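You operate a simulated robot arm through the tools that you are given. There is no shell and no other tool. Be economical: measure what you need, move in short steps, check, and stop when the job is done.

You are at the controls of a simulated two-armed robot. One attempt, no reset.

Task
On the dark top at the punch end, fold the green cloth in half.

The check looks at the end state, three seconds after you hand in, the way a careful person would. Anything else that was tipped, shoved, dropped, spilled or broken makes it a failure. Flat cloth is picked up by pressing the open fingertips on it (5 to 10 N) and closing them slowly along it; thin cloth reads only 2 to 8 mm in the jaws.

Robot
Two 7-joint arms with two-finger parallel grippers on one trunk, on a base that drives. Base frame: it is fixed to the floor where the robot stands at the start and does not move with it; the origin is under the middle of the robot, x ahead of it, y to its left, z up. Lengths are in m, angles in rad, forces in N, time in s.
The left shoulder is at the start at [0.07, 0.163, 1.22], the right one opposite. With the tool pointing down near the work surface each hand reaches from about 0.4 to 0.88 m from the robot's upright axis, wherever it stands, measured 20 degrees to its own side. Places, roughly: dark top at the punch end [0.6, -0.1, 1]. Payload 3.43 kg a hand.
Tool frame (each hand has its own): the origin (TCP) lies between the finger pads and is the grasp point; the fingertips stand 0.034 m ahead of it; z points along the fingers, y is the line along which they close. The gripper opens to 0.128 m. The fingers are 0.024 m wide and 0.012 m thick; the gripper's body (0.048 by 0.13 m) begins 0.096 m behind the TCP.
Orientation is told as [roll, pitch, yaw] about the base's x, y, z axes, in that order, counted from this pose: with the fingers straight down and closing along the base's y, the tool's x points along the base's -x, its y along +y and its z along -z.

Tools
- The arms move only by the tool servo_tool. It takes "left_deltas", "right_deltas" or both (then of equal length, played together; a hand with none holds still); each is a list of rows, each a list of 7 numbers: the shift along the tool's x, y, z in m, then the turn, a rotation vector about the tool's x, y, z in rad, then the opening, from 0 (shut) to 1 (fully open). In form: [[dx, dy, dz, ax, ay, az, gripper], ...]. A call has 1 to 12 rows; each row shifts and turns the commanded pose from where the row before left it, along the tool's axes as they then stand. A row lasts 0.2 s, in which the tool goes at most 0.05 m and 0.15 rad; a call with a longer step from one row to the next is refused whole, and so is a gripper value outside its range. Where a pose cannot be reached the arm comes as near as it can. A force on the tool above 40 N (or 10 N above the force at the start of the call, whichever is more), or a blocked arm, ends the call early, and 0.2 s more pass. Each finger travels about 0.153 m/s and halts on what it meets, pressing with about 33 N; the grip force reading is that of the motor and also rises with nothing between the fingers. The clock runs only during rows and for 0.2 s after the last one: add rows that do not move to give the fingers time. The reply holds the time, the measured pose of the TCP, the force on the tool along the base axes, the opening and the grip force, in the units named above and with some noise, with the torque about the TCP (base axes, N m) and any sound that the robot's microphone picked up, and new pictures: "show" is both (left out), scene, wrist or none (wrist: the cameras of the hands that moved).
- Cameras (640 x 400 px; columns grow to the right, rows downward): "scene" is now at [0.1304, -0.0159, 1.431]; the picture's right is [-0.20, -0.98, 0.00], its down [-0.69, 0.14, -0.71] and it looks along [0.69, -0.14, -0.71] (base axes); focal length 276 px, centre (320, 200). "left" rides on the left gripper at [0.076, 0.011, -0.16] in its tool frame; the picture's right is [-0.15, 0.99, 0.00], its down [-0.88, -0.13, -0.46] and it looks along [-0.45, -0.07, 0.89] (tool axes); focal length 234 px, centre (320, 200). "right" rides on the right gripper at [0.076, -0.011, -0.16] in its tool frame; the picture's right is [0.15, 0.99, 0.00], its down [-0.88, 0.13, -0.46] and it looks along [-0.45, 0.07, 0.89] (tool axes); focal length 234 px, centre (320, 200). There is no depth. A picture from a camera that has moved, and an enlarged one, comes with that camera's place and axes in the base frame and with its lens.
- slide_trunk(by): slides the trunk up (or, below 0, down) by that many m; the arms and the scene camera ride with it, the base frame stays. It gives what a move gives, with no picture.
- base_move(legs): drives the robot by 1 to 6 legs, each [ahead, left, turn to the left] in m, m and rad, along the robot's own axes; the way and the turn of a leg run together, so that a leg with both is an arc; at most 1.5 m and 3.142 rad a leg. The arms and the cameras ride along, it lands a little off, and it stops where it bumps. It gives what a move gives, and a new picture of the scene camera.
- aim_head(pan, tilt): turns the head with the scene camera to pan (to the left, within 1.501 rad either way) and tilt (down, from -0.506 to 1.204), counted from straight ahead of the robot. It gives what a move gives, and a new picture of the scene camera.
- inspect(camera, box): a new picture of the part [left, top, right, bottom] of that camera's present view, enlarged. It takes no simulated time.
- sign_off(): hands the job in; it is judged then, once.

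Work in short steps. Places have to be worked out from the pictures, the camera data and where the tool is seen: move nearer, look again, correct. Check each grasp and each placing, and mend what went wrong. You have 120 turns and 260 pictures in all, those below and enlarged ones among them. Open the grippers and draw the arms clear of the work before you hand the job in, unless the task says otherwise; then end with one line.

The tools are called after "Request:" by a JSON object that holds its "api" and its "payload". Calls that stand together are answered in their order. servo_tool: Moves the arms, as the interface text tells. Its arguments: {"type":"object","properties":{"left_deltas":{"type":"array"},"right_deltas":{"type":"array"},"show":{"type":"string","enum":["both","scene","wrist","none"]}},"required":[]} The other tools are called the same way: slide_trunk (by) slides the trunk up or down; base_move (legs) drives the base; aim_head (pan, tilt) turns the head that bears the scene camera; inspect (camera, box) takes an enlarged picture of a part of a camera's view; sign_off () hands the job in.

At the start:

```text
time_s: 0.0
left_position: [0.5142, 0.086, 1.0853]
left_tcp_rot: [-0.001, -0.001, 0.0]
left_force: [0.5, -0.5, -0.1]
left_torque: [0.01, 0.01, -0.01]
left_width: 0.1281
left_finger_force: 0.0
right_position: [0.4275, -0.2992, 1.086]
right_tcp_rot: [0.003, 0.0, -0.001]
right_force: [-1.0, 0.7, -0.2]
right_torque: [0.02, -0.01, 0.01]
right_width: 0.1279
right_finger_force: 0.0
trunk travel left (down, up): [-0.7, 0.24]
robot x, y, heading: [-0.0026, 0.0007, 0.001]
head pan, tilt: [-0.199, 0.784]
```

scene: 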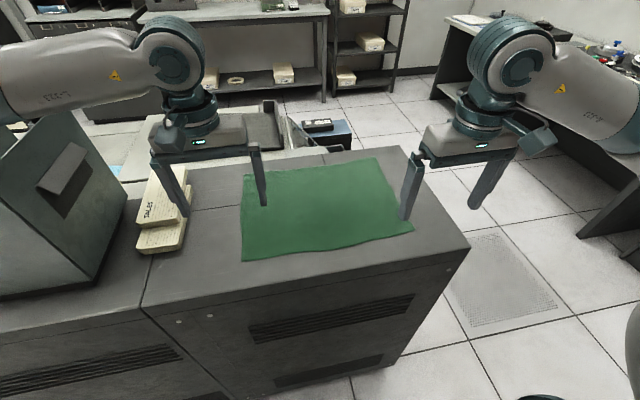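
right: 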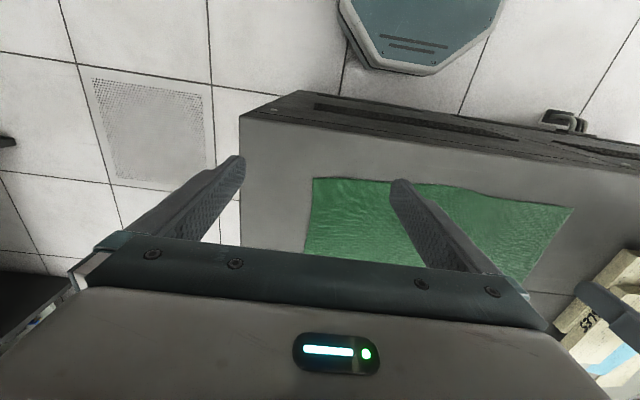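
left: 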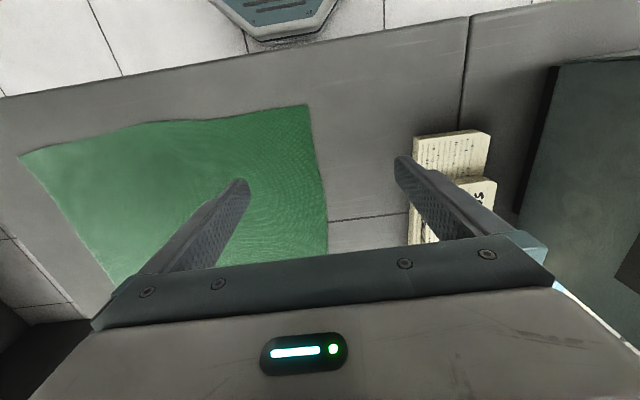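

The cloth appears to span about x 0.456–0.725 and y −0.29–0.076, on a top at z≈0.955. I'll fold the near edge over to the far edge with both hands, so I'm bringing each hand over its near corner with the fingers partly closed.

Request:
{"api": "servo_tool", "payload": {"left_deltas": [[0.022, -0.019, 0.015, 0, 0, 0, 0.25], [0.022, -0.019, 0.02, 0, 0, 0, 0.25], [0, 0, 0.02, 0, 0, 0, 0.25], [0, 0, 0, 0, 0, 0, 0.25], [0, 0, 0, 0, 0, 0, 0.25]], "right_deltas": [[-0.022, 0.019, 0.015, 0, 0, 0, 0.25], [-0.022, 0.019, 0.02, 0, 0, 0, 0.25], [0, 0, 0.02, 0, 0, 0, 0.25], [0, 0, 0, 0, 0, 0, 0.25], [0, 0, 0, 0, 0, 0, 0.25]]}}

```text
time_s: 1.4
left_position: [0.4815, 0.0698, 1.0886]
left_tcp_rot: [0.003, -0.141, 0.043]
left_force: [0.7, 0.3, -0.3]
left_torque: [-0.01, 0.06, 0.01]
left_width: 0.032
left_finger_force: 0.0
right_position: [0.4656, -0.2465, 1.037]
right_tcp_rot: [0.005, -0.012, 0.024]
right_force: [0.2, -0.1, -0.8]
right_torque: [0.01, 0.07, -0.01]
right_width: 0.0319
right_finger_force: 0.1
trunk travel left (down, up): [-0.7, 0.24]
robot x, y, heading: [-0.0026, 0.0086, 0.028]
head pan, tilt: [-0.199, 0.784]
stopped in row 5 (left hand): the arm was blocked; the commanded pose is now the measured one
camera scene: at [0.1139, -0.0114, 1.4314], right [-0.17, -0.98, -0.01], down [-0.69, 0.13, -0.72], along [0.71, -0.12, -0.7], focal length 276 px, centre (320, 200)
camera right: at [0.3886, -0.2596, 1.1942], right [-0.17, 0.99, 0.0], down [0.87, 0.15, 0.47], along [0.46, 0.08, -0.88], focal length 234 px, centre (320, 200)
camera left: at [0.3833, 0.077, 1.2357], right [0.1, 0.99, 0.02], down [0.81, -0.1, 0.57], along [0.57, -0.04, -0.82], focal length 234 px, centre (320, 200)
```

scene: 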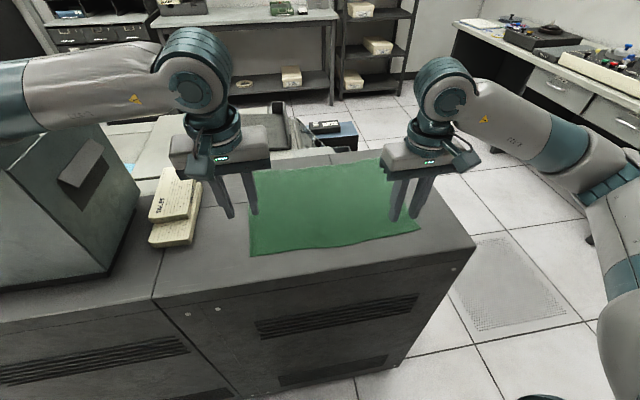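
right: 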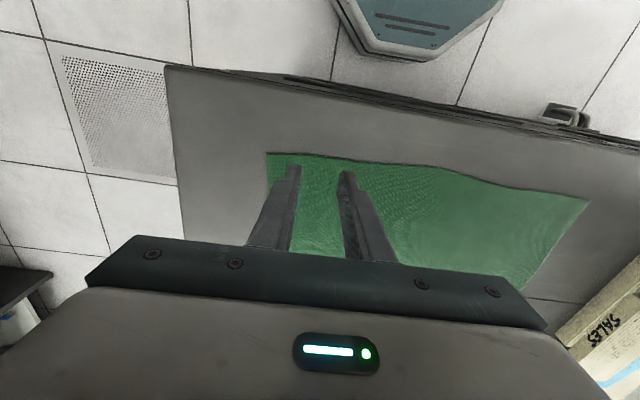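
left: 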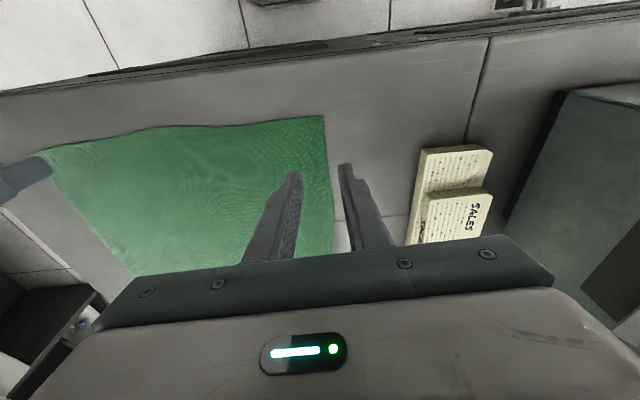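

The left arm was blocked and the base got twisted slightly; I suspect the elbow met the machine on the left. I'll back the left hand off upward, then look left.

Request:
{"api": "servo_tool", "payload": {"left_deltas": [[0, 0, -0.02, 0, 0, 0, 0.25], [0, 0, -0.02, 0, 0, 0, 0.25]], "show": "none"}}

Request:
{"api": "aim_head", "payload": {"pan": 0.9, "tilt": 0.6}}

```text
time_s: 2.0
left_position: [0.4762, 0.0668, 1.1229]
left_tcp_rot: [0.001, -0.127, 0.03]
left_force: [-0.3, -1.4, -0.4]
left_torque: [0.14, -0.02, 0.04]
left_width: 0.0324
left_finger_force: 0.0
right_position: [0.4675, -0.2471, 1.0364]
right_tcp_rot: [0.001, -0.011, 0.019]
right_force: [0.6, 0.6, 0.2]
right_torque: [0.02, 0.04, -0.02]
right_width: 0.032
right_finger_force: 0.1
trunk travel left (down, up): [-0.7, 0.24]
robot x, y, heading: [0.003, 0.0037, 0.016]
head pan, tilt: [-0.199, 0.784]
```

```text
time_s: 3.3
left_position: [0.475, 0.0651, 1.1226]
left_tcp_rot: [0.0, -0.126, 0.029]
left_force: [0.6, -0.2, 0.4]
left_torque: [0.02, 0.02, 0.0]
left_width: 0.0321
left_finger_force: 0.0
right_position: [0.4668, -0.2467, 1.0371]
right_tcp_rot: [0.003, -0.01, 0.019]
right_force: [0.6, 0.2, 0.3]
right_torque: [0.01, -0.01, 0.01]
right_width: 0.0321
right_finger_force: 0.1
trunk travel left (down, up): [-0.7, 0.24]
robot x, y, heading: [0.0029, 0.0069, 0.018]
head pan, tilt: [0.901, 0.6]
camera scene: at [0.0905, 0.076, 1.4479], right [0.79, -0.61, 0.01], down [-0.33, -0.45, -0.83], along [0.51, 0.66, -0.56], focal length 276 px, centre (320, 200)
```

scene: 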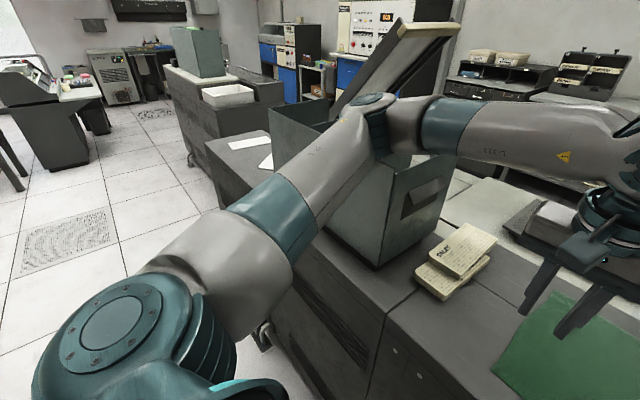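

The left elbow rests against the machine's open lid or wall. I'll raise the trunk to free it, then drive right to give the left arm room.

Request:
{"api": "slide_trunk", "payload": {"by": 0.12}}

Request:
{"api": "base_move", "payload": {"legs": [[0, -0.2, -0.018]]}}

```text
time_s: 4.8
left_position: [0.4878, 0.0661, 1.2363]
left_tcp_rot: [-0.003, -0.11, 0.028]
left_force: [-0.8, -0.5, -0.6]
left_torque: [-0.01, 0.0, 0.0]
left_width: 0.0321
left_finger_force: 0.1
right_position: [0.4765, -0.2463, 1.1525]
right_tcp_rot: [0.001, 0.001, 0.015]
right_force: [0.2, -0.1, -0.5]
right_torque: [0.0, 0.05, -0.03]
right_width: 0.0318
right_finger_force: 0.1
trunk travel left (down, up): [-0.82, 0.12]
robot x, y, heading: [0.0044, 0.0078, 0.017]
head pan, tilt: [0.901, 0.6]
```

```text
time_s: 6.4
left_position: [0.4895, -0.1387, 1.2359]
left_tcp_rot: [-0.003, -0.11, 0.01]
left_force: [-0.8, 0.4, -0.4]
left_torque: [-0.02, 0.01, 0.0]
left_width: 0.0318
left_finger_force: 0.1
right_position: [0.4713, -0.4521, 1.1522]
right_tcp_rot: [-0.001, -0.002, -0.001]
right_force: [0.4, -0.5, 0.7]
right_torque: [-0.03, -0.02, 0.02]
right_width: 0.0322
right_finger_force: 0.1
trunk travel left (down, up): [-0.82, 0.12]
robot x, y, heading: [0.0011, -0.1938, -0.001]
head pan, tilt: [0.901, 0.6]
camera scene: at [0.1079, -0.1209, 1.5666], right [0.78, -0.62, 0.0], down [-0.35, -0.44, -0.82], along [0.51, 0.65, -0.57], focal length 276 px, centre (320, 200)
```

scene: 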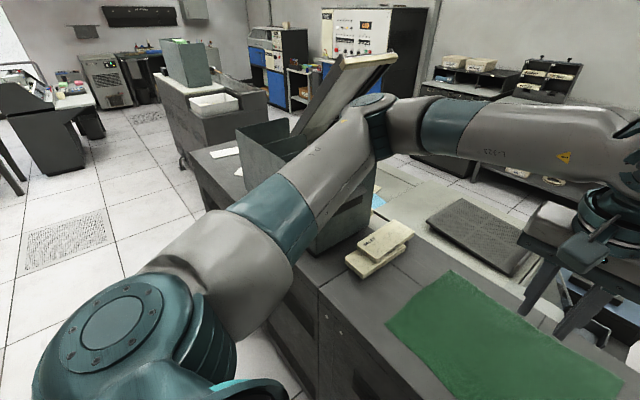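

The machine is undisturbed and the arm is clear. I'll bring the hands back over their corners, staying high, and aim the head at the cloth.

Request:
{"api": "servo_tool", "payload": {"left_deltas": [[0.003, 0.031, 0.026, 0, 0.055, 0, 0.25], [0.003, 0.031, 0.026, 0, 0.055, 0, 0.25], [0.003, 0.031, 0.026, 0, 0, 0, 0.25], [0.003, 0.031, 0.026, 0, 0, 0, 0.25], [0.003, 0.031, 0.026, 0, 0, 0, 0.25], [0.003, 0.031, 0.026, 0, 0, 0, 0.25]], "right_deltas": [[0, 0.032, 0.012, 0, 0, 0, 0.25], [0, 0.032, 0.012, 0, 0, 0, 0.25], [0, 0.032, 0.012, 0, 0, 0, 0.25], [0, 0.032, 0.012, 0, 0, 0, 0.25], [0, 0.032, 0.012, 0, 0, 0, 0.25], [0, 0.032, 0.012, 0, 0, 0, 0.25]], "show": "wrist"}}

Request:
{"api": "aim_head", "payload": {"pan": 0.15, "tilt": 0.8}}

```text
time_s: 7.8
left_position: [0.4743, 0.045, 1.0806]
left_tcp_rot: [-0.004, -0.001, 0.008]
left_force: [-0.4, 0.8, 0.3]
left_torque: [-0.03, -0.01, -0.01]
left_width: 0.0321
left_finger_force: 0.0
right_position: [0.4726, -0.2617, 1.0809]
right_tcp_rot: [-0.002, 0.001, -0.002]
right_force: [0.2, 0.4, 0.7]
right_torque: [-0.03, 0.0, -0.02]
right_width: 0.032
right_finger_force: 0.0
trunk travel left (down, up): [-0.82, 0.12]
robot x, y, heading: [0.0028, -0.1896, 0.004]
head pan, tilt: [0.901, 0.6]
camera right: at [0.3974, -0.2713, 1.2401], right [-0.14, 0.99, 0.0], down [0.88, 0.13, 0.46], along [0.45, 0.07, -0.89], focal length 234 px, centre (320, 200)
camera left: at [0.3982, 0.0571, 1.2392], right [0.14, 0.99, 0.0], down [0.88, -0.12, 0.46], along [0.45, -0.07, -0.89], focal length 234 px, centre (320, 200)
```

right: 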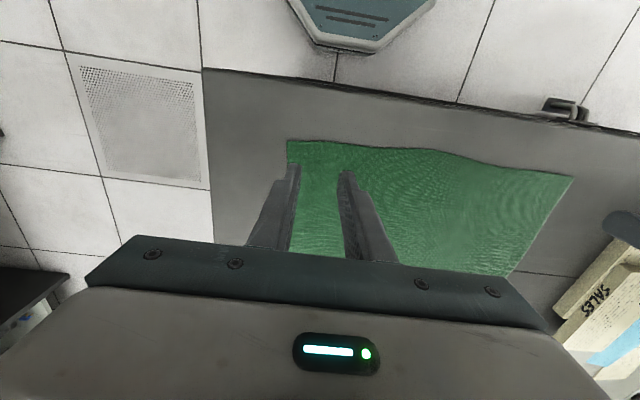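
left: 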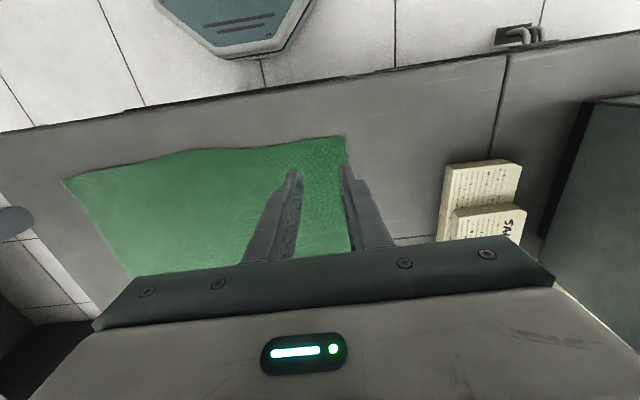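

```text
time_s: 8.9
left_position: [0.4743, 0.044, 1.0798]
left_tcp_rot: [-0.001, -0.002, 0.009]
left_force: [-0.5, -0.1, -0.1]
left_torque: [0.01, -0.01, 0.02]
left_width: 0.032
left_finger_force: 0.0
right_position: [0.4729, -0.2631, 1.0814]
right_tcp_rot: [0.002, 0.0, -0.002]
right_force: [-0.1, 0.3, 0.0]
right_torque: [0.01, -0.01, -0.01]
right_width: 0.032
right_finger_force: 0.1
trunk travel left (down, up): [-0.82, 0.12]
robot x, y, heading: [0.0043, -0.1961, -0.004]
head pan, tilt: [0.15, 0.799]
camera scene: at [0.1328, -0.1801, 1.5499], right [0.15, -0.99, 0.0], down [-0.71, -0.11, -0.7], along [0.69, 0.1, -0.72], focal length 276 px, centre (320, 200)
```

scene: 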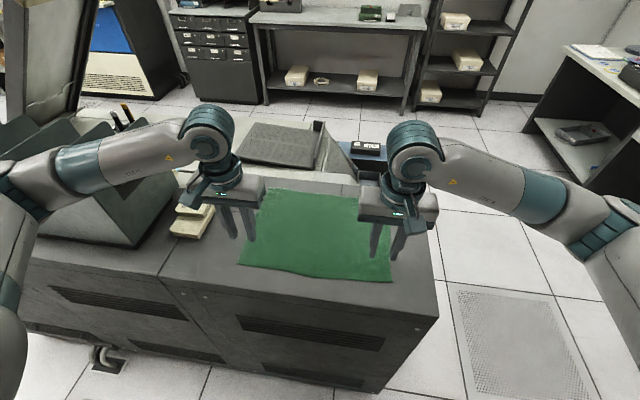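

Wrist views put the corners at about (0.461, 0.076) and (0.467, −0.30). I'll make small corrections and descend to just above the cloth.

Request:
{"api": "servo_tool", "payload": {"left_deltas": [[-0.003, 0.002, 0.025, 0, 0, 0, 0.25], [0, 0, 0.025, 0, 0, 0, 0.25], [0, 0, 0.02, 0, 0, 0, 0.25], [0, 0, 0.005, 0, 0, 0, 0.25]], "right_deltas": [[-0.01, -0.009, 0.025, 0, 0, 0, 0.25], [0, 0, 0.025, 0, 0, 0, 0.25], [0, 0, 0.02, 0, 0, 0, 0.25], [0, 0, 0.005, 0, 0, 0, 0.25]]}}

```text
time_s: 9.9
left_position: [0.4765, 0.0456, 1.0045]
left_tcp_rot: [-0.002, 0.0, 0.009]
left_force: [0.2, 0.9, 0.3]
left_torque: [-0.01, -0.02, 0.0]
left_width: 0.0318
left_finger_force: 0.0
right_position: [0.4824, -0.2704, 1.0043]
right_tcp_rot: [0.003, 0.002, -0.002]
right_force: [-0.8, 0.6, 0.1]
right_torque: [-0.01, -0.01, 0.03]
right_width: 0.032
right_finger_force: 0.0
trunk travel left (down, up): [-0.82, 0.12]
robot x, y, heading: [0.0012, -0.1914, -0.004]
head pan, tilt: [0.15, 0.799]
camera scene: at [0.1329, -0.1809, 1.5498], right [0.15, -0.99, 0.0], down [-0.71, -0.11, -0.7], along [0.69, 0.1, -0.72], focal length 276 px, centre (320, 200)
camera right: at [0.4078, -0.2817, 1.1648], right [-0.14, 0.99, 0.0], down [0.88, 0.13, 0.46], along [0.45, 0.07, -0.89], focal length 234 px, centre (320, 200)
camera left: at [0.4012, 0.058, 1.1639], right [0.14, 0.99, 0.0], down [0.88, -0.12, 0.46], along [0.45, -0.06, -0.89], focal length 234 px, centre (320, 200)
```

scene: 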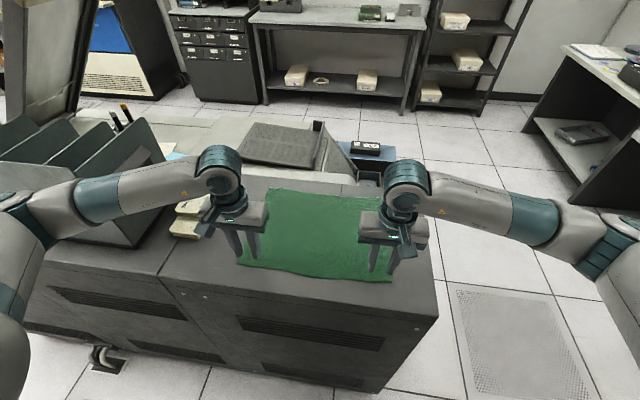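
right: 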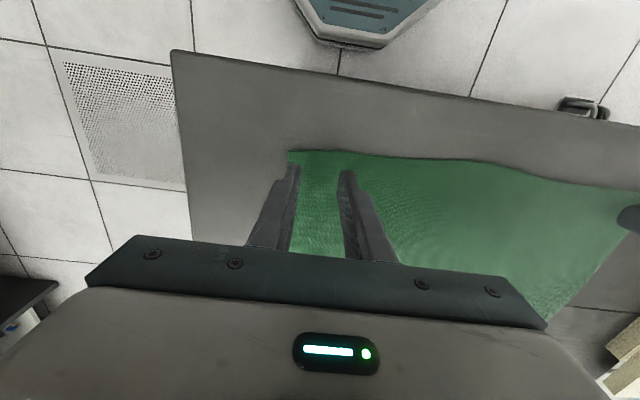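
left: 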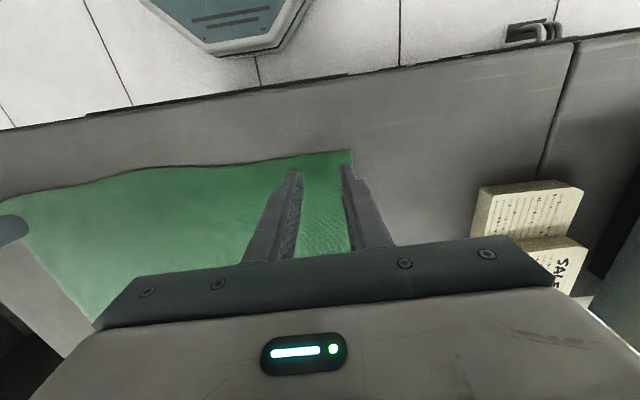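

Corners check out; both fingers of each hand lie just inside the cloth. I'm shifting slightly inward and descending in small steps to touch.

Request:
{"api": "servo_tool", "payload": {"left_deltas": [[0, -0.003, 0.004, 0, 0, 0, 0.25], [0, 0, 0.004, 0, 0, 0, 0.25], [0, 0, 0.003, 0, 0, 0, 0.25], [0, 0, 0, 0, 0, 0, 0.25]], "right_deltas": [[0, 0.003, 0.004, 0, 0, 0, 0.25], [0, 0, 0.004, 0, 0, 0, 0.25], [0, 0, 0.003, 0, 0, 0, 0.25], [0, 0, 0, 0, 0, 0, 0.25]], "show": "none"}}

```text
time_s: 10.9
left_position: [0.4765, 0.0431, 0.9951]
left_tcp_rot: [-0.002, -0.001, 0.008]
left_force: [0.4, -0.6, -0.4]
left_torque: [-0.04, -0.02, 0.02]
left_width: 0.0321
left_finger_force: 0.1
right_position: [0.4827, -0.2683, 0.9943]
right_tcp_rot: [0.002, 0.001, -0.003]
right_force: [0.7, 0.3, 0.9]
right_torque: [0.04, 0.04, 0.03]
right_width: 0.0321
right_finger_force: 0.1
trunk travel left (down, up): [-0.82, 0.12]
robot x, y, heading: [0.002, -0.1917, -0.005]
head pan, tilt: [0.15, 0.799]
```

No contact yet; continuing down in 2–3 mm steps.

Request:
{"api": "servo_tool", "payload": {"left_deltas": [[0, 0, 0.003, 0, 0, 0, 0.25], [0, 0, 0.002, 0, 0, 0, 0.25], [0, 0, 0, 0, 0, 0, 0.25]], "right_deltas": [[0, 0, 0.003, 0, 0, 0, 0.25], [0, 0, 0.002, 0, 0, 0, 0.25], [0, 0, 0, 0, 0, 0, 0.25]], "show": "none"}}

```text
time_s: 11.7
left_position: [0.4773, 0.0439, 0.9893]
left_tcp_rot: [-0.003, -0.003, 0.009]
left_force: [1.5, -0.2, -0.6]
left_torque: [0.0, -0.01, 0.02]
left_width: 0.0321
left_finger_force: 0.1
right_position: [0.4828, -0.268, 0.9905]
right_tcp_rot: [0.0, -0.002, -0.001]
right_force: [1.0, 0.3, 0.6]
right_torque: [0.0, 0.01, 0.04]
right_width: 0.0321
right_finger_force: 0.1
trunk travel left (down, up): [-0.82, 0.12]
robot x, y, heading: [0.0037, -0.1907, -0.004]
head pan, tilt: [0.15, 0.799]
```

Still no contact, so a bit further.

Request:
{"api": "servo_tool", "payload": {"left_deltas": [[0, 0, 0.002, 0, 0, 0, 0.25], [0, 0, 0.002, 0, 0, 0, 0.25], [0, 0, 0, 0, 0, 0, 0.25]], "right_deltas": [[0, 0, 0.002, 0, 0, 0, 0.25], [0, 0, 0.002, 0, 0, 0, 0.25], [0, 0, 0, 0, 0, 0, 0.25]], "show": "wrist"}}

```text
time_s: 12.5
left_position: [0.4771, 0.0423, 0.985]
left_tcp_rot: [-0.002, -0.002, 0.011]
left_force: [0.0, 0.5, 6.8]
left_torque: [0.12, 0.04, 0.01]
left_width: 0.0321
left_finger_force: 0.0
right_position: [0.4832, -0.2667, 0.9869]
right_tcp_rot: [0.002, 0.001, -0.003]
right_force: [0.1, 0.1, 1.0]
right_torque: [0.01, 0.03, 0.02]
right_width: 0.0322
right_finger_force: 0.1
trunk travel left (down, up): [-0.82, 0.12]
robot x, y, heading: [0.0056, -0.1949, -0.0]
head pan, tilt: [0.15, 0.799]
camera right: at [0.408, -0.2789, 1.1455], right [-0.14, 0.99, 0.0], down [0.88, 0.13, 0.46], along [0.45, 0.07, -0.89], focal length 234 px, centre (320, 200)
camera left: at [0.4008, 0.0544, 1.1445], right [0.14, 0.99, 0.0], down [0.88, -0.12, 0.46], along [0.45, -0.06, -0.89], focal length 234 px, centre (320, 200)
```

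right: 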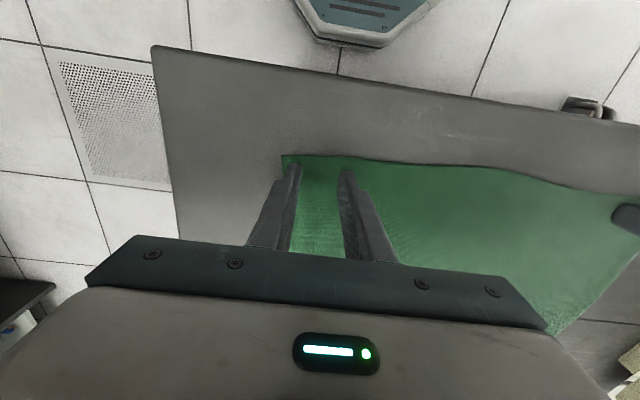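
left: 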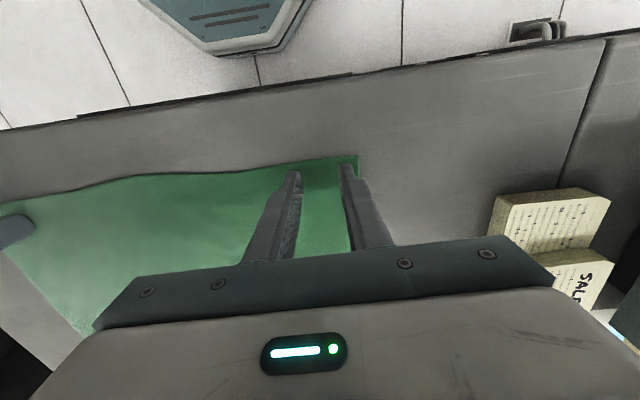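

The left hand presses with 7 N; the right needs about 2 mm more. Then I'll close both slowly.

Request:
{"api": "servo_tool", "payload": {"left_deltas": [[0, 0, 0, 0, 0, 0, 0.25], [0, 0, 0, 0, 0, 0, 0.25], [0, 0, 0, 0, 0, 0, 0.25]], "right_deltas": [[0, 0, 0.0015, 0, 0, 0, 0.25], [0, 0, 0.001, 0, 0, 0, 0.25], [0, 0, 0, 0, 0, 0, 0.25]], "show": "none"}}

```text
time_s: 13.3
left_position: [0.4761, 0.0426, 0.9847]
left_tcp_rot: [-0.003, -0.003, 0.008]
left_force: [0.5, -0.3, 1.3]
left_torque: [0.0, -0.02, -0.03]
left_width: 0.0323
left_finger_force: 0.0
right_position: [0.4834, -0.2672, 0.9855]
right_tcp_rot: [0.002, -0.003, -0.002]
right_force: [3.0, -2.2, 26.7]
right_torque: [-0.49, -0.01, 0.09]
right_width: 0.0322
right_finger_force: 0.1
trunk travel left (down, up): [-0.82, 0.12]
robot x, y, heading: [0.0009, -0.193, -0.004]
head pan, tilt: [0.15, 0.799]
```

Contact is stiff: right is at 27 N, left 1 N. Fine-tuning by about a millimetre.

Request:
{"api": "servo_tool", "payload": {"left_deltas": [[0, 0, 0.0006, 0, 0, 0, 0.25], [0, 0, 0, 0, 0, 0, 0.25], [0, 0, 0, 0, 0, 0, 0.25]], "right_deltas": [[0, 0, -0.001, 0, 0, 0, 0.25], [0, 0, 0, 0, 0, 0, 0.25], [0, 0, 0, 0, 0, 0, 0.25]], "show": "none"}}

```text
time_s: 14.1
left_position: [0.4752, 0.0433, 0.9861]
left_tcp_rot: [-0.001, -0.004, 0.011]
left_force: [0.4, -0.1, 5.6]
left_torque: [-0.02, 0.01, -0.01]
left_width: 0.0315
left_finger_force: 0.0
right_position: [0.4818, -0.2675, 0.9855]
right_tcp_rot: [0.002, -0.001, -0.001]
right_force: [4.7, -1.0, 25.9]
right_torque: [-0.38, -0.07, 0.06]
right_width: 0.0319
right_finger_force: 0.1
trunk travel left (down, up): [-0.82, 0.12]
robot x, y, heading: [0.0004, -0.1937, -0.005]
head pan, tilt: [0.15, 0.799]
```

Left is good at 5.6 N; right still 26 N, so I'm easing it another bit.

Request:
{"api": "servo_tool", "payload": {"right_deltas": [[0, 0, -0.001, 0, 0, 0, 0.25], [0, 0, 0, 0, 0, 0, 0.25], [0, 0, 0, 0, 0, 0, 0.25]], "show": "none"}}

```text
time_s: 14.9
left_position: [0.4753, 0.0426, 0.9851]
left_tcp_rot: [-0.004, -0.003, 0.007]
left_force: [-0.9, -1.1, 9.3]
left_torque: [0.08, 0.1, 0.02]
left_width: 0.0319
left_finger_force: 0.0
right_position: [0.4812, -0.2669, 0.9853]
right_tcp_rot: [0.0, 0.0, -0.004]
right_force: [1.9, 1.7, 15.8]
right_torque: [-0.17, -0.03, -0.01]
right_width: 0.0316
right_finger_force: 0.1
trunk travel left (down, up): [-0.82, 0.12]
robot x, y, heading: [0.0021, -0.1898, -0.003]
head pan, tilt: [0.15, 0.799]
```

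Left 9 N, right 16 N. I'll ease the right 0.6 mm and close both slowly.

Request:
{"api": "servo_tool", "payload": {"left_deltas": [[0, 0, 0, 0, 0, 0, 0.25], [0, 0, 0, 0, 0, 0, 0.22], [0, 0, 0, 0, 0, 0, 0.19], [0, 0, 0, 0, 0, 0, 0.16], [0, 0, 0, 0, 0, 0, 0.13], [0, 0, 0, 0, 0, 0, 0.1], [0, 0, 0, 0, 0, 0, 0.07], [0, 0, 0, 0, 0, 0, 0.04], [0, 0, 0, 0, 0, 0, 0.0], [0, 0, 0, 0, 0, 0, 0]], "right_deltas": [[0, 0, -0.0006, 0, 0, 0, 0.25], [0, 0, 0, 0, 0, 0, 0.22], [0, 0, 0, 0, 0, 0, 0.19], [0, 0, 0, 0, 0, 0, 0.16], [0, 0, 0, 0, 0, 0, 0.13], [0, 0, 0, 0, 0, 0, 0.1], [0, 0, 0, 0, 0, 0, 0.07], [0, 0, 0, 0, 0, 0, 0.04], [0, 0, 0, 0, 0, 0, 0.0], [0, 0, 0, 0, 0, 0, 0]]}}

```text
time_s: 17.1
left_position: [0.4775, 0.0419, 0.9838]
left_tcp_rot: [-0.002, -0.005, 0.009]
left_force: [1.1, -10.4, 14.1]
left_torque: [-0.33, 0.01, -0.03]
left_width: 0.0019
left_finger_force: 32.7
right_position: [0.4818, -0.2678, 0.9863]
right_tcp_rot: [0.005, 0.001, -0.003]
right_force: [-0.6, 9.1, 0.7]
right_torque: [0.31, 0.01, 0.0]
right_width: 0.0015
right_finger_force: 32.6
trunk travel left (down, up): [-0.82, 0.12]
robot x, y, heading: [0.0013, -0.1947, -0.003]
head pan, tilt: [0.15, 0.799]
camera scene: at [0.1315, -0.1815, 1.55], right [0.15, -0.99, 0.0], down [-0.71, -0.11, -0.7], along [0.69, 0.1, -0.72], focal length 276 px, centre (320, 200)
camera right: at [0.4069, -0.2792, 1.1454], right [-0.15, 0.99, 0.0], down [0.88, 0.13, 0.46], along [0.45, 0.07, -0.89], focal length 234 px, centre (320, 200)
camera left: at [0.4001, 0.0536, 1.1444], right [0.14, 0.99, 0.0], down [0.88, -0.12, 0.46], along [0.45, -0.06, -0.89], focal length 234 px, centre (320, 200)
```

scene: 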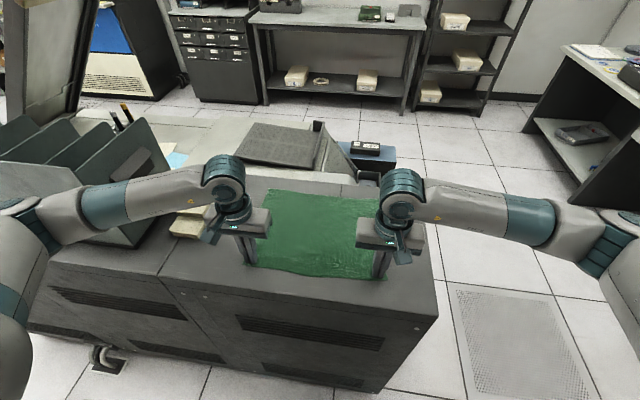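
right: 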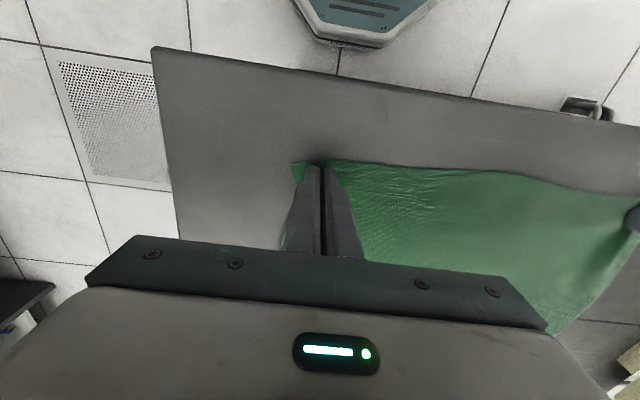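
left: 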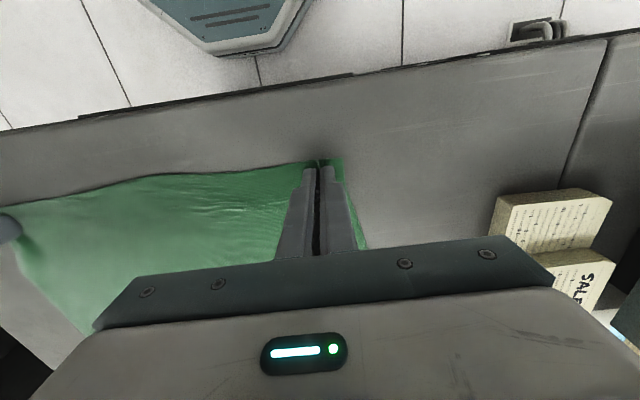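

The cloth bunched at both hands (jaw widths 1.5–2 mm). Test lift of 3 cm.

Request:
{"api": "servo_tool", "payload": {"left_deltas": [[0, 0, -0.01, 0, 0, 0, 0], [0, 0, -0.01, 0, 0, 0, 0], [0, 0, -0.01, 0, 0, 0, 0]], "right_deltas": [[0, 0, -0.01, 0, 0, 0, 0], [0, 0, -0.01, 0, 0, 0, 0], [0, 0, -0.01, 0, 0, 0, 0]]}}

```text
time_s: 17.9
left_position: [0.477, 0.0432, 1.0142]
left_tcp_rot: [-0.001, 0.0, 0.009]
left_force: [-0.2, -10.7, 0.7]
left_torque: [-0.36, 0.01, -0.05]
left_width: 0.002
left_finger_force: 33.2
right_position: [0.4835, -0.269, 1.0166]
right_tcp_rot: [0.002, 0.001, -0.001]
right_force: [-0.2, 10.7, 0.0]
right_torque: [0.36, 0.02, 0.03]
right_width: 0.0016
right_finger_force: 32.8
trunk travel left (down, up): [-0.82, 0.12]
robot x, y, heading: [-0.0007, -0.1941, -0.005]
head pan, tilt: [0.15, 0.799]
camera scene: at [0.133, -0.1805, 1.5497], right [0.15, -0.99, 0.0], down [-0.71, -0.11, -0.7], along [0.69, 0.1, -0.72], focal length 276 px, centre (320, 200)
camera right: at [0.4082, -0.2784, 1.1751], right [-0.14, 0.99, 0.0], down [0.88, 0.13, 0.46], along [0.45, 0.07, -0.89], focal length 234 px, centre (320, 200)
camera left: at [0.4011, 0.0549, 1.1735], right [0.14, 0.99, 0.0], down [0.88, -0.12, 0.46], along [0.45, -0.06, -0.89], focal length 234 px, centre (320, 200)
```

scene: 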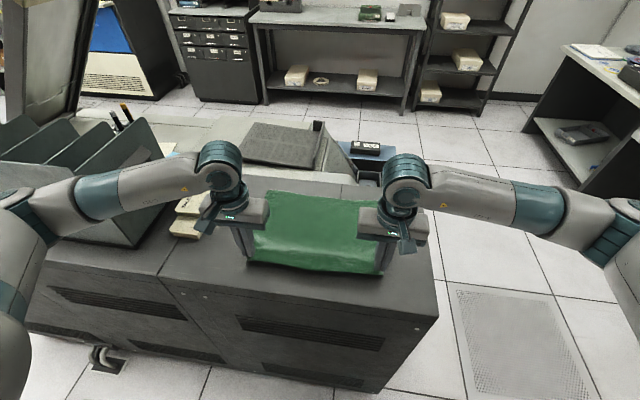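
right: 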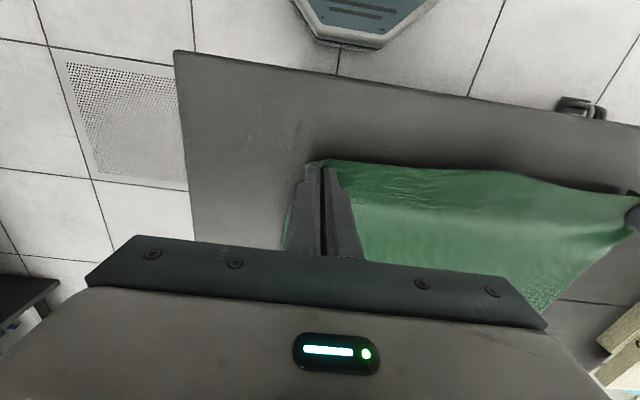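
left: 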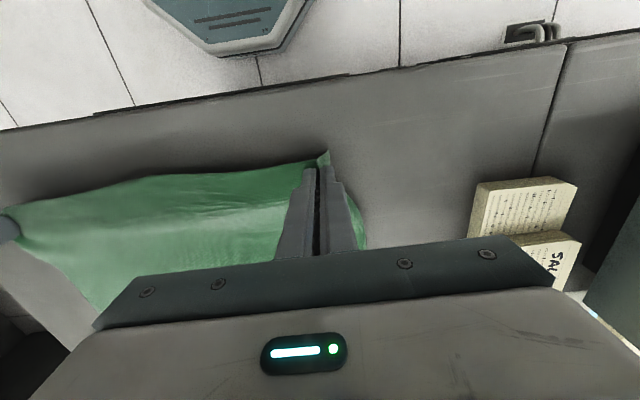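

Both corners are held. But with the pinch along the edge, folding away from me would leave a curled flap, while folding the far edge toward me lets me tilt the hands over properly. I'll lay the near edge back down and spread it as I open.

Request:
{"api": "servo_tool", "payload": {"left_deltas": [[0, 0, 0.01, 0, 0, 0, 0], [0, 0, 0.01, 0, 0, 0, 0], [0, 0, 0.008, 0, 0, 0, 0], [0, 0, 0, 0, 0, 0, 0.04], [0, 0, 0, 0, 0, 0, 0.08], [0, 0, 0, 0, 0, 0, 0.12], [0, 0, 0, 0, 0, 0, 0.16], [0, 0, 0, 0, 0, 0, 0.2], [0, 0, 0, 0, 0, 0, 0.25], [0, 0, -0.005, 0, 0, 0, 0.25], [0, 0, -0.035, 0, 0, 0, 0.25], [0, 0, -0.04, 0, 0, 0, 0.25]], "right_deltas": [[0, 0, 0.01, 0, 0, 0, 0], [0, 0, 0.01, 0, 0, 0, 0], [0, 0, 0.009, 0, 0, 0, 0], [0, 0, 0, 0, 0, 0, 0.04], [0, 0, 0, 0, 0, 0, 0.08], [0, 0, 0, 0, 0, 0, 0.12], [0, 0, 0, 0, 0, 0, 0.16], [0, 0, 0, 0, 0, 0, 0.2], [0, 0, 0, 0, 0, 0, 0.25], [0, 0, -0.005, 0, 0, 0, 0.25], [0, 0, -0.035, 0, 0, 0, 0.25], [0, 0, -0.04, 0, 0, 0, 0.25]]}}

```text
time_s: 20.5
left_position: [0.4755, 0.0429, 1.066]
left_tcp_rot: [-0.002, 0.0, 0.008]
left_force: [0.4, 0.3, -0.3]
left_torque: [-0.01, 0.01, 0.02]
left_width: 0.032
left_finger_force: 0.0
right_position: [0.4827, -0.2668, 1.0669]
right_tcp_rot: [-0.002, 0.0, -0.003]
right_force: [-0.4, -0.3, -0.1]
right_torque: [0.0, -0.01, 0.03]
right_width: 0.0321
right_finger_force: 0.1
trunk travel left (down, up): [-0.82, 0.12]
robot x, y, heading: [0.0034, -0.1894, -0.001]
head pan, tilt: [0.15, 0.799]
camera scene: at [0.1321, -0.1807, 1.5498], right [0.15, -0.99, 0.0], down [-0.71, -0.11, -0.7], along [0.69, 0.1, -0.72], focal length 276 px, centre (320, 200)
camera right: at [0.4078, -0.2783, 1.226], right [-0.14, 0.99, 0.0], down [0.88, 0.13, 0.46], along [0.45, 0.07, -0.89], focal length 234 px, centre (320, 200)
camera left: at [0.4001, 0.0544, 1.2249], right [0.14, 0.99, 0.0], down [0.88, -0.12, 0.46], along [0.45, -0.06, -0.89], focal length 234 px, centre (320, 200)
```

scene: 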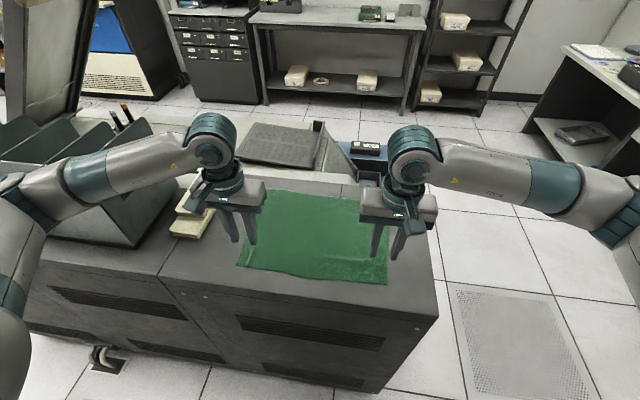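
right: 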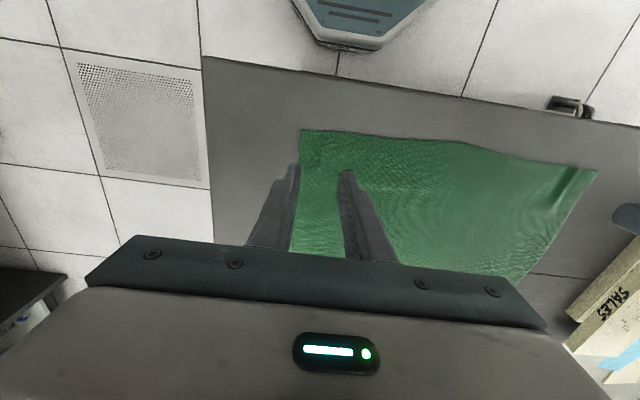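
left: 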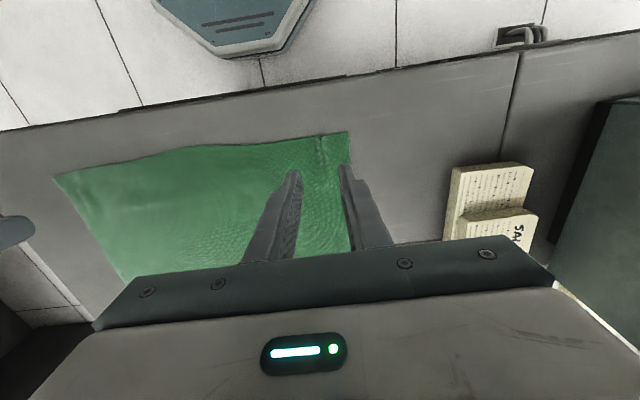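

The near edge went back nearly flat. Now moving both hands, raised, to the far corners.

Request:
{"api": "servo_tool", "payload": {"left_deltas": [[0, 0, -0.03, 0, 0, 0, 0.25], [-0.044, 0, 0, 0, 0, 0, 0.25], [-0.044, 0, 0, 0, 0, 0, 0.25], [-0.044, 0, 0, 0, 0, 0, 0.25], [-0.044, 0, 0, 0, 0, 0, 0.25], [-0.044, 0, 0, 0, 0, 0, 0.25]], "right_deltas": [[0, 0, -0.03, 0, 0, 0, 0.25], [-0.044, 0, 0, 0, 0, 0, 0.25], [-0.044, 0, 0, 0, 0, 0, 0.25], [-0.044, 0, 0, 0, 0, 0, 0.25], [-0.044, 0, 0, 0, 0, 0, 0.25], [-0.044, 0, 0, 0, 0, 0, 0.25]]}}

```text
time_s: 21.9
left_position: [0.6981, 0.0448, 1.0935]
left_tcp_rot: [-0.001, 0.0, 0.009]
left_force: [-0.7, 0.2, -0.6]
left_torque: [-0.01, 0.02, -0.04]
left_width: 0.032
left_finger_force: 0.0
right_position: [0.706, -0.2676, 1.0949]
right_tcp_rot: [-0.001, 0.002, -0.002]
right_force: [-0.3, 0.9, 0.1]
right_torque: [0.04, 0.02, 0.0]
right_width: 0.0321
right_finger_force: 0.1
trunk travel left (down, up): [-0.82, 0.12]
robot x, y, heading: [0.003, -0.1966, -0.003]
head pan, tilt: [0.15, 0.799]
camera scene: at [0.1357, -0.1805, 1.5495], right [0.15, -0.99, 0.0], down [-0.71, -0.11, -0.7], along [0.69, 0.1, -0.72], focal length 276 px, centre (320, 200)
camera right: at [0.6308, -0.2787, 1.2546], right [-0.14, 0.99, 0.0], down [0.88, 0.13, 0.45], along [0.45, 0.07, -0.89], focal length 234 px, centre (320, 200)
camera left: at [0.6222, 0.0568, 1.2534], right [0.14, 0.99, 0.0], down [0.88, -0.12, 0.46], along [0.45, -0.06, -0.89], focal length 234 px, centre (320, 200)
```

scene: 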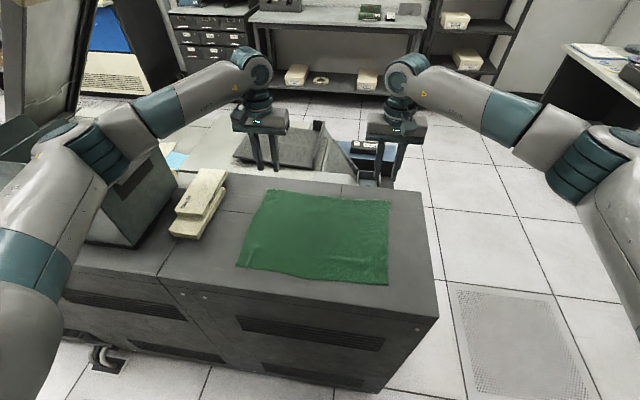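
right: 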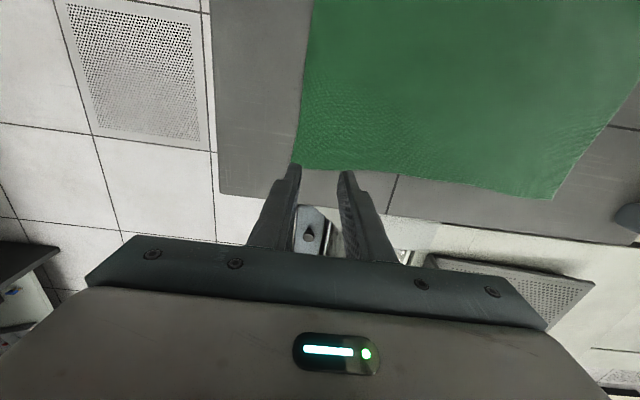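
left: 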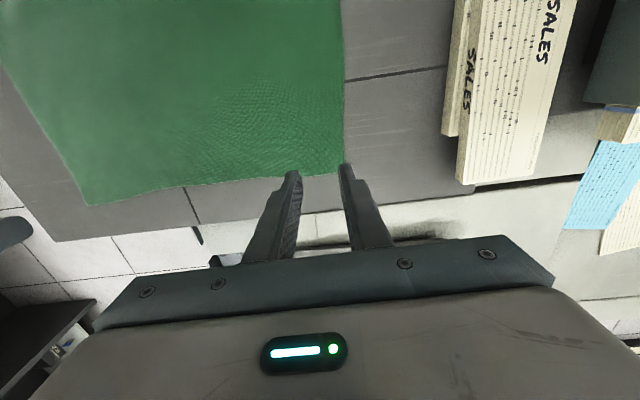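

Far corners sit at about (0.736, 0.075) and (0.737, −0.300). I'll put the pads over the edge so the fingers overlap the cloth by about 1.5 cm, and lower close to the surface.

Request:
{"api": "servo_tool", "payload": {"left_deltas": [[-0.036, -0.002, 0.02, 0, 0, 0, 0.25], [0, 0, 0.035, 0, 0, 0, 0.25], [0, 0, 0.03, 0, 0, 0, 0.25], [0, 0, 0.013, 0, 0, 0, 0.25], [0, 0, 0, 0, 0, 0, 0.25]], "right_deltas": [[-0.028, 0, 0.02, 0, 0, 0, 0.25], [0, 0, 0.035, 0, 0, 0, 0.25], [0, 0, 0.03, 0, 0, 0, 0.25], [0, 0, 0.013, 0, 0, 0, 0.25], [0, 0, 0, 0, 0, 0, 0.25]]}}

```text
time_s: 23.1
left_position: [0.7325, 0.045, 0.9987]
left_tcp_rot: [-0.003, -0.002, 0.01]
left_force: [-0.8, 0.1, -0.9]
left_torque: [0.02, -0.01, 0.0]
left_width: 0.0321
left_finger_force: 0.1
right_position: [0.7317, -0.2681, 0.9987]
right_tcp_rot: [0.003, -0.001, -0.001]
right_force: [-0.2, 0.2, -0.4]
right_torque: [-0.01, -0.01, -0.02]
right_width: 0.0319
right_finger_force: 0.1
trunk travel left (down, up): [-0.82, 0.12]
robot x, y, heading: [0.0044, -0.1974, -0.001]
head pan, tilt: [0.15, 0.799]
camera scene: at [0.1326, -0.1806, 1.5499], right [0.15, -0.99, 0.0], down [-0.71, -0.11, -0.7], along [0.69, 0.1, -0.72], focal length 276 px, centre (320, 200)
camera right: at [0.6567, -0.2791, 1.1576], right [-0.14, 0.99, 0.0], down [0.88, 0.13, 0.46], along [0.45, 0.07, -0.89], focal length 234 px, centre (320, 200)
camera left: at [0.656, 0.0552, 1.1575], right [0.14, 0.99, 0.0], down [0.88, -0.12, 0.46], along [0.45, -0.06, -0.89], focal length 234 px, centre (320, 200)
```

scene: 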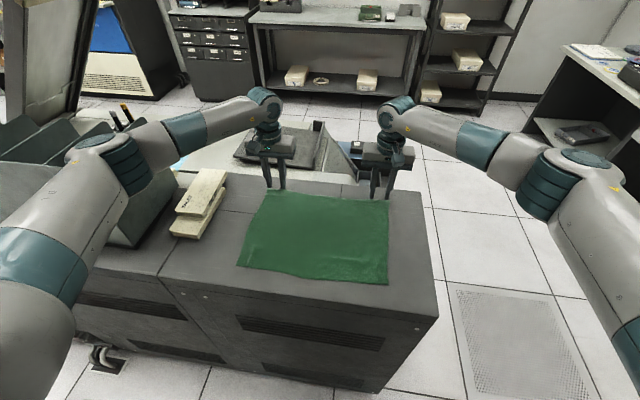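
right: 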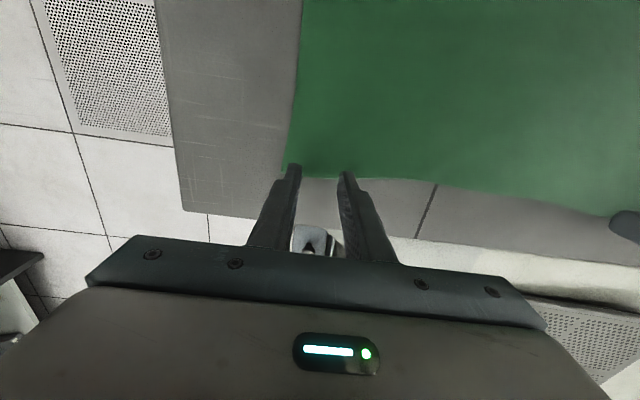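
left: 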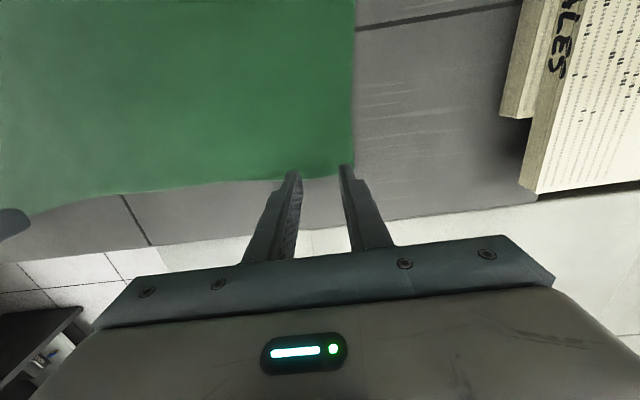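

Overlap looks right. Descending toward contact.

Request:
{"api": "servo_tool", "payload": {"left_deltas": [[0, 0, 0.005, 0, 0, 0, 0.25], [0, 0, 0.004, 0, 0, 0, 0.25], [0, 0, 0.002, 0, 0, 0, 0.25], [0, 0, 0, 0, 0, 0, 0.25]], "right_deltas": [[0, 0, 0.005, 0, 0, 0, 0.25], [0, 0, 0.004, 0, 0, 0, 0.25], [0, 0, 0.002, 0, 0, 0, 0.25], [0, 0, 0, 0, 0, 0, 0.25]], "show": "none"}}

```text
time_s: 24.1
left_position: [0.7327, 0.0446, 0.987]
left_tcp_rot: [0.0, -0.002, 0.009]
left_force: [0.2, 0.3, -0.7]
left_torque: [0.0, 0.0, 0.04]
left_width: 0.032
left_finger_force: 0.1
right_position: [0.7316, -0.2679, 0.9865]
right_tcp_rot: [0.0, -0.002, -0.001]
right_force: [-0.2, 0.5, -0.9]
right_torque: [0.01, 0.02, 0.03]
right_width: 0.032
right_finger_force: 0.0
trunk travel left (down, up): [-0.82, 0.12]
robot x, y, heading: [0.0035, -0.1936, -0.004]
head pan, tilt: [0.15, 0.799]
```

No contact yet; 1.5 mm more.

Request:
{"api": "servo_tool", "payload": {"left_deltas": [[0, 0, 0.001, 0, 0, 0, 0.25], [0, 0, 0.0008, 0, 0, 0, 0.25], [0, 0, 0, 0, 0, 0, 0.25]], "right_deltas": [[0, 0, 0.001, 0, 0, 0, 0.25], [0, 0, 0.0008, 0, 0, 0, 0.25], [0, 0, 0, 0, 0, 0, 0.25]], "show": "none"}}

```text
time_s: 24.9
left_position: [0.7338, 0.044, 0.9856]
left_tcp_rot: [-0.001, -0.002, 0.009]
left_force: [0.1, -0.8, -0.1]
left_torque: [0.0, -0.02, 0.03]
left_width: 0.032
left_finger_force: 0.1
right_position: [0.7315, -0.268, 0.986]
right_tcp_rot: [0.003, 0.0, -0.001]
right_force: [-0.4, 0.1, 1.2]
right_torque: [-0.01, 0.03, 0.0]
right_width: 0.0318
right_finger_force: 0.2
trunk travel left (down, up): [-0.82, 0.12]
robot x, y, heading: [0.0037, -0.1935, -0.008]
head pan, tilt: [0.15, 0.799]
```

Right is beginning to touch. Left 1 mm more, right 0.7 mm.

Request:
{"api": "servo_tool", "payload": {"left_deltas": [[0, 0, 0.001, 0, 0, 0, 0.25], [0, 0, 0, 0, 0, 0, 0.25], [0, 0, 0, 0, 0, 0, 0.25]], "right_deltas": [[0, 0, 0.0007, 0, 0, 0, 0.25], [0, 0, 0, 0, 0, 0, 0.25], [0, 0, 0, 0, 0, 0, 0.25]], "show": "none"}}

```text
time_s: 25.7
left_position: [0.7329, 0.0438, 0.9854]
left_tcp_rot: [-0.002, -0.005, 0.009]
left_force: [0.0, 0.2, 4.6]
left_torque: [0.04, -0.03, 0.01]
left_width: 0.0322
left_finger_force: 0.0
right_position: [0.7311, -0.2674, 0.9847]
right_tcp_rot: [0.0, -0.001, -0.002]
right_force: [0.2, 0.3, 1.3]
right_torque: [-0.05, -0.04, 0.02]
right_width: 0.0321
right_finger_force: 0.1
trunk travel left (down, up): [-0.82, 0.12]
robot x, y, heading: [0.0011, -0.1908, -0.004]
head pan, tilt: [0.15, 0.799]
```

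Left is at 4.6 N. Right gets another 0.6 mm, left 0.2 mm.

Request:
{"api": "servo_tool", "payload": {"left_deltas": [[0, 0, 0.0002, 0, 0, 0, 0.25], [0, 0, 0, 0, 0, 0, 0.25]], "right_deltas": [[0, 0, 0.0006, 0, 0, 0, 0.25], [0, 0, 0, 0, 0, 0, 0.25]], "show": "none"}}

```text
time_s: 26.3
left_position: [0.733, 0.0434, 0.9856]
left_tcp_rot: [-0.002, -0.003, 0.009]
left_force: [1.3, 0.6, 3.9]
left_torque: [0.02, 0.01, -0.01]
left_width: 0.0324
left_finger_force: 0.0
right_position: [0.731, -0.2677, 0.9861]
right_tcp_rot: [0.001, -0.001, -0.003]
right_force: [1.7, -0.6, 6.1]
right_torque: [-0.07, -0.02, 0.02]
right_width: 0.0318
right_finger_force: 0.1
trunk travel left (down, up): [-0.82, 0.12]
robot x, y, heading: [0.002, -0.1946, -0.003]
head pan, tilt: [0.15, 0.799]
```

Both press at 4–6 N. Closing slowly.

Request:
{"api": "servo_tool", "payload": {"left_deltas": [[0, 0, 0.0003, 0, 0, 0, 0.22], [0, 0, 0, 0, 0, 0, 0.19], [0, 0, 0, 0, 0, 0, 0.16], [0, 0, 0, 0, 0, 0, 0.13], [0, 0, 0, 0, 0, 0, 0.1], [0, 0, 0, 0, 0, 0, 0.07], [0, 0, 0, 0, 0, 0, 0.04], [0, 0, 0, 0, 0, 0, 0.0], [0, 0, 0, 0, 0, 0, 0]], "right_deltas": [[0, 0, 0.0002, 0, 0, 0, 0.22], [0, 0, 0, 0, 0, 0, 0.19], [0, 0, 0, 0, 0, 0, 0.16], [0, 0, 0, 0, 0, 0, 0.13], [0, 0, 0, 0, 0, 0, 0.1], [0, 0, 0, 0, 0, 0, 0.07], [0, 0, 0, 0, 0, 0, 0.04], [0, 0, 0, 0, 0, 0, 0.0], [0, 0, 0, 0, 0, 0, 0]], "show": "wrist"}}

```text
time_s: 28.3
left_position: [0.7327, 0.0446, 0.9843]
left_tcp_rot: [0.0, -0.004, 0.009]
left_force: [-0.5, -5.5, 4.5]
left_torque: [-0.17, 0.01, 0.04]
left_width: 0.0019
left_finger_force: 33.1
right_position: [0.7308, -0.2675, 0.9857]
right_tcp_rot: [0.003, -0.003, -0.001]
right_force: [-0.8, 5.3, 7.3]
right_torque: [0.16, 0.0, -0.07]
right_width: 0.0019
right_finger_force: 32.9
trunk travel left (down, up): [-0.82, 0.12]
robot x, y, heading: [-0.0004, -0.1951, 0.003]
head pan, tilt: [0.15, 0.799]
camera right: at [0.6547, -0.279, 1.1447], right [-0.15, 0.99, 0.0], down [0.88, 0.13, 0.46], along [0.45, 0.07, -0.89], focal length 234 px, centre (320, 200)
camera left: at [0.6558, 0.0546, 1.1445], right [0.14, 0.99, 0.0], down [0.88, -0.12, 0.46], along [0.45, -0.06, -0.89], focal length 234 px, centre (320, 200)
```

right: 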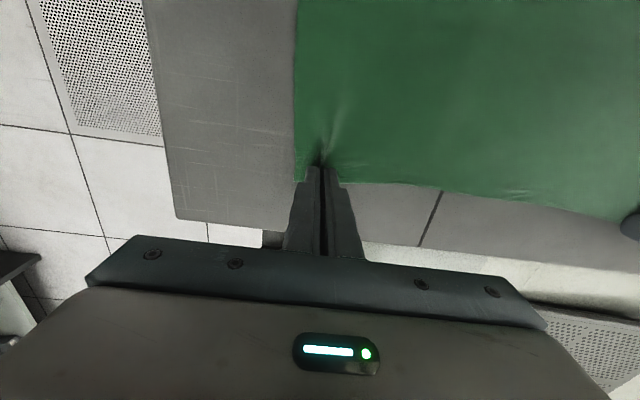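
left: 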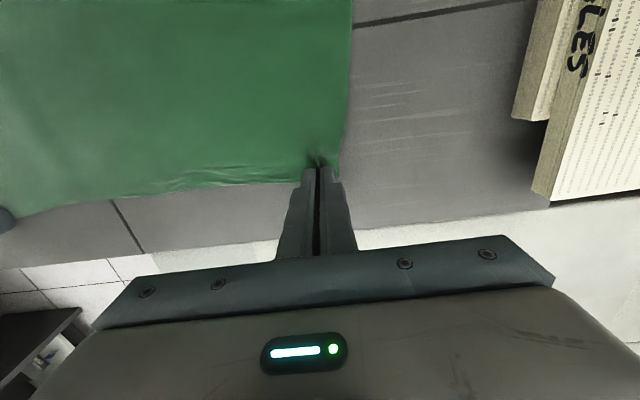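

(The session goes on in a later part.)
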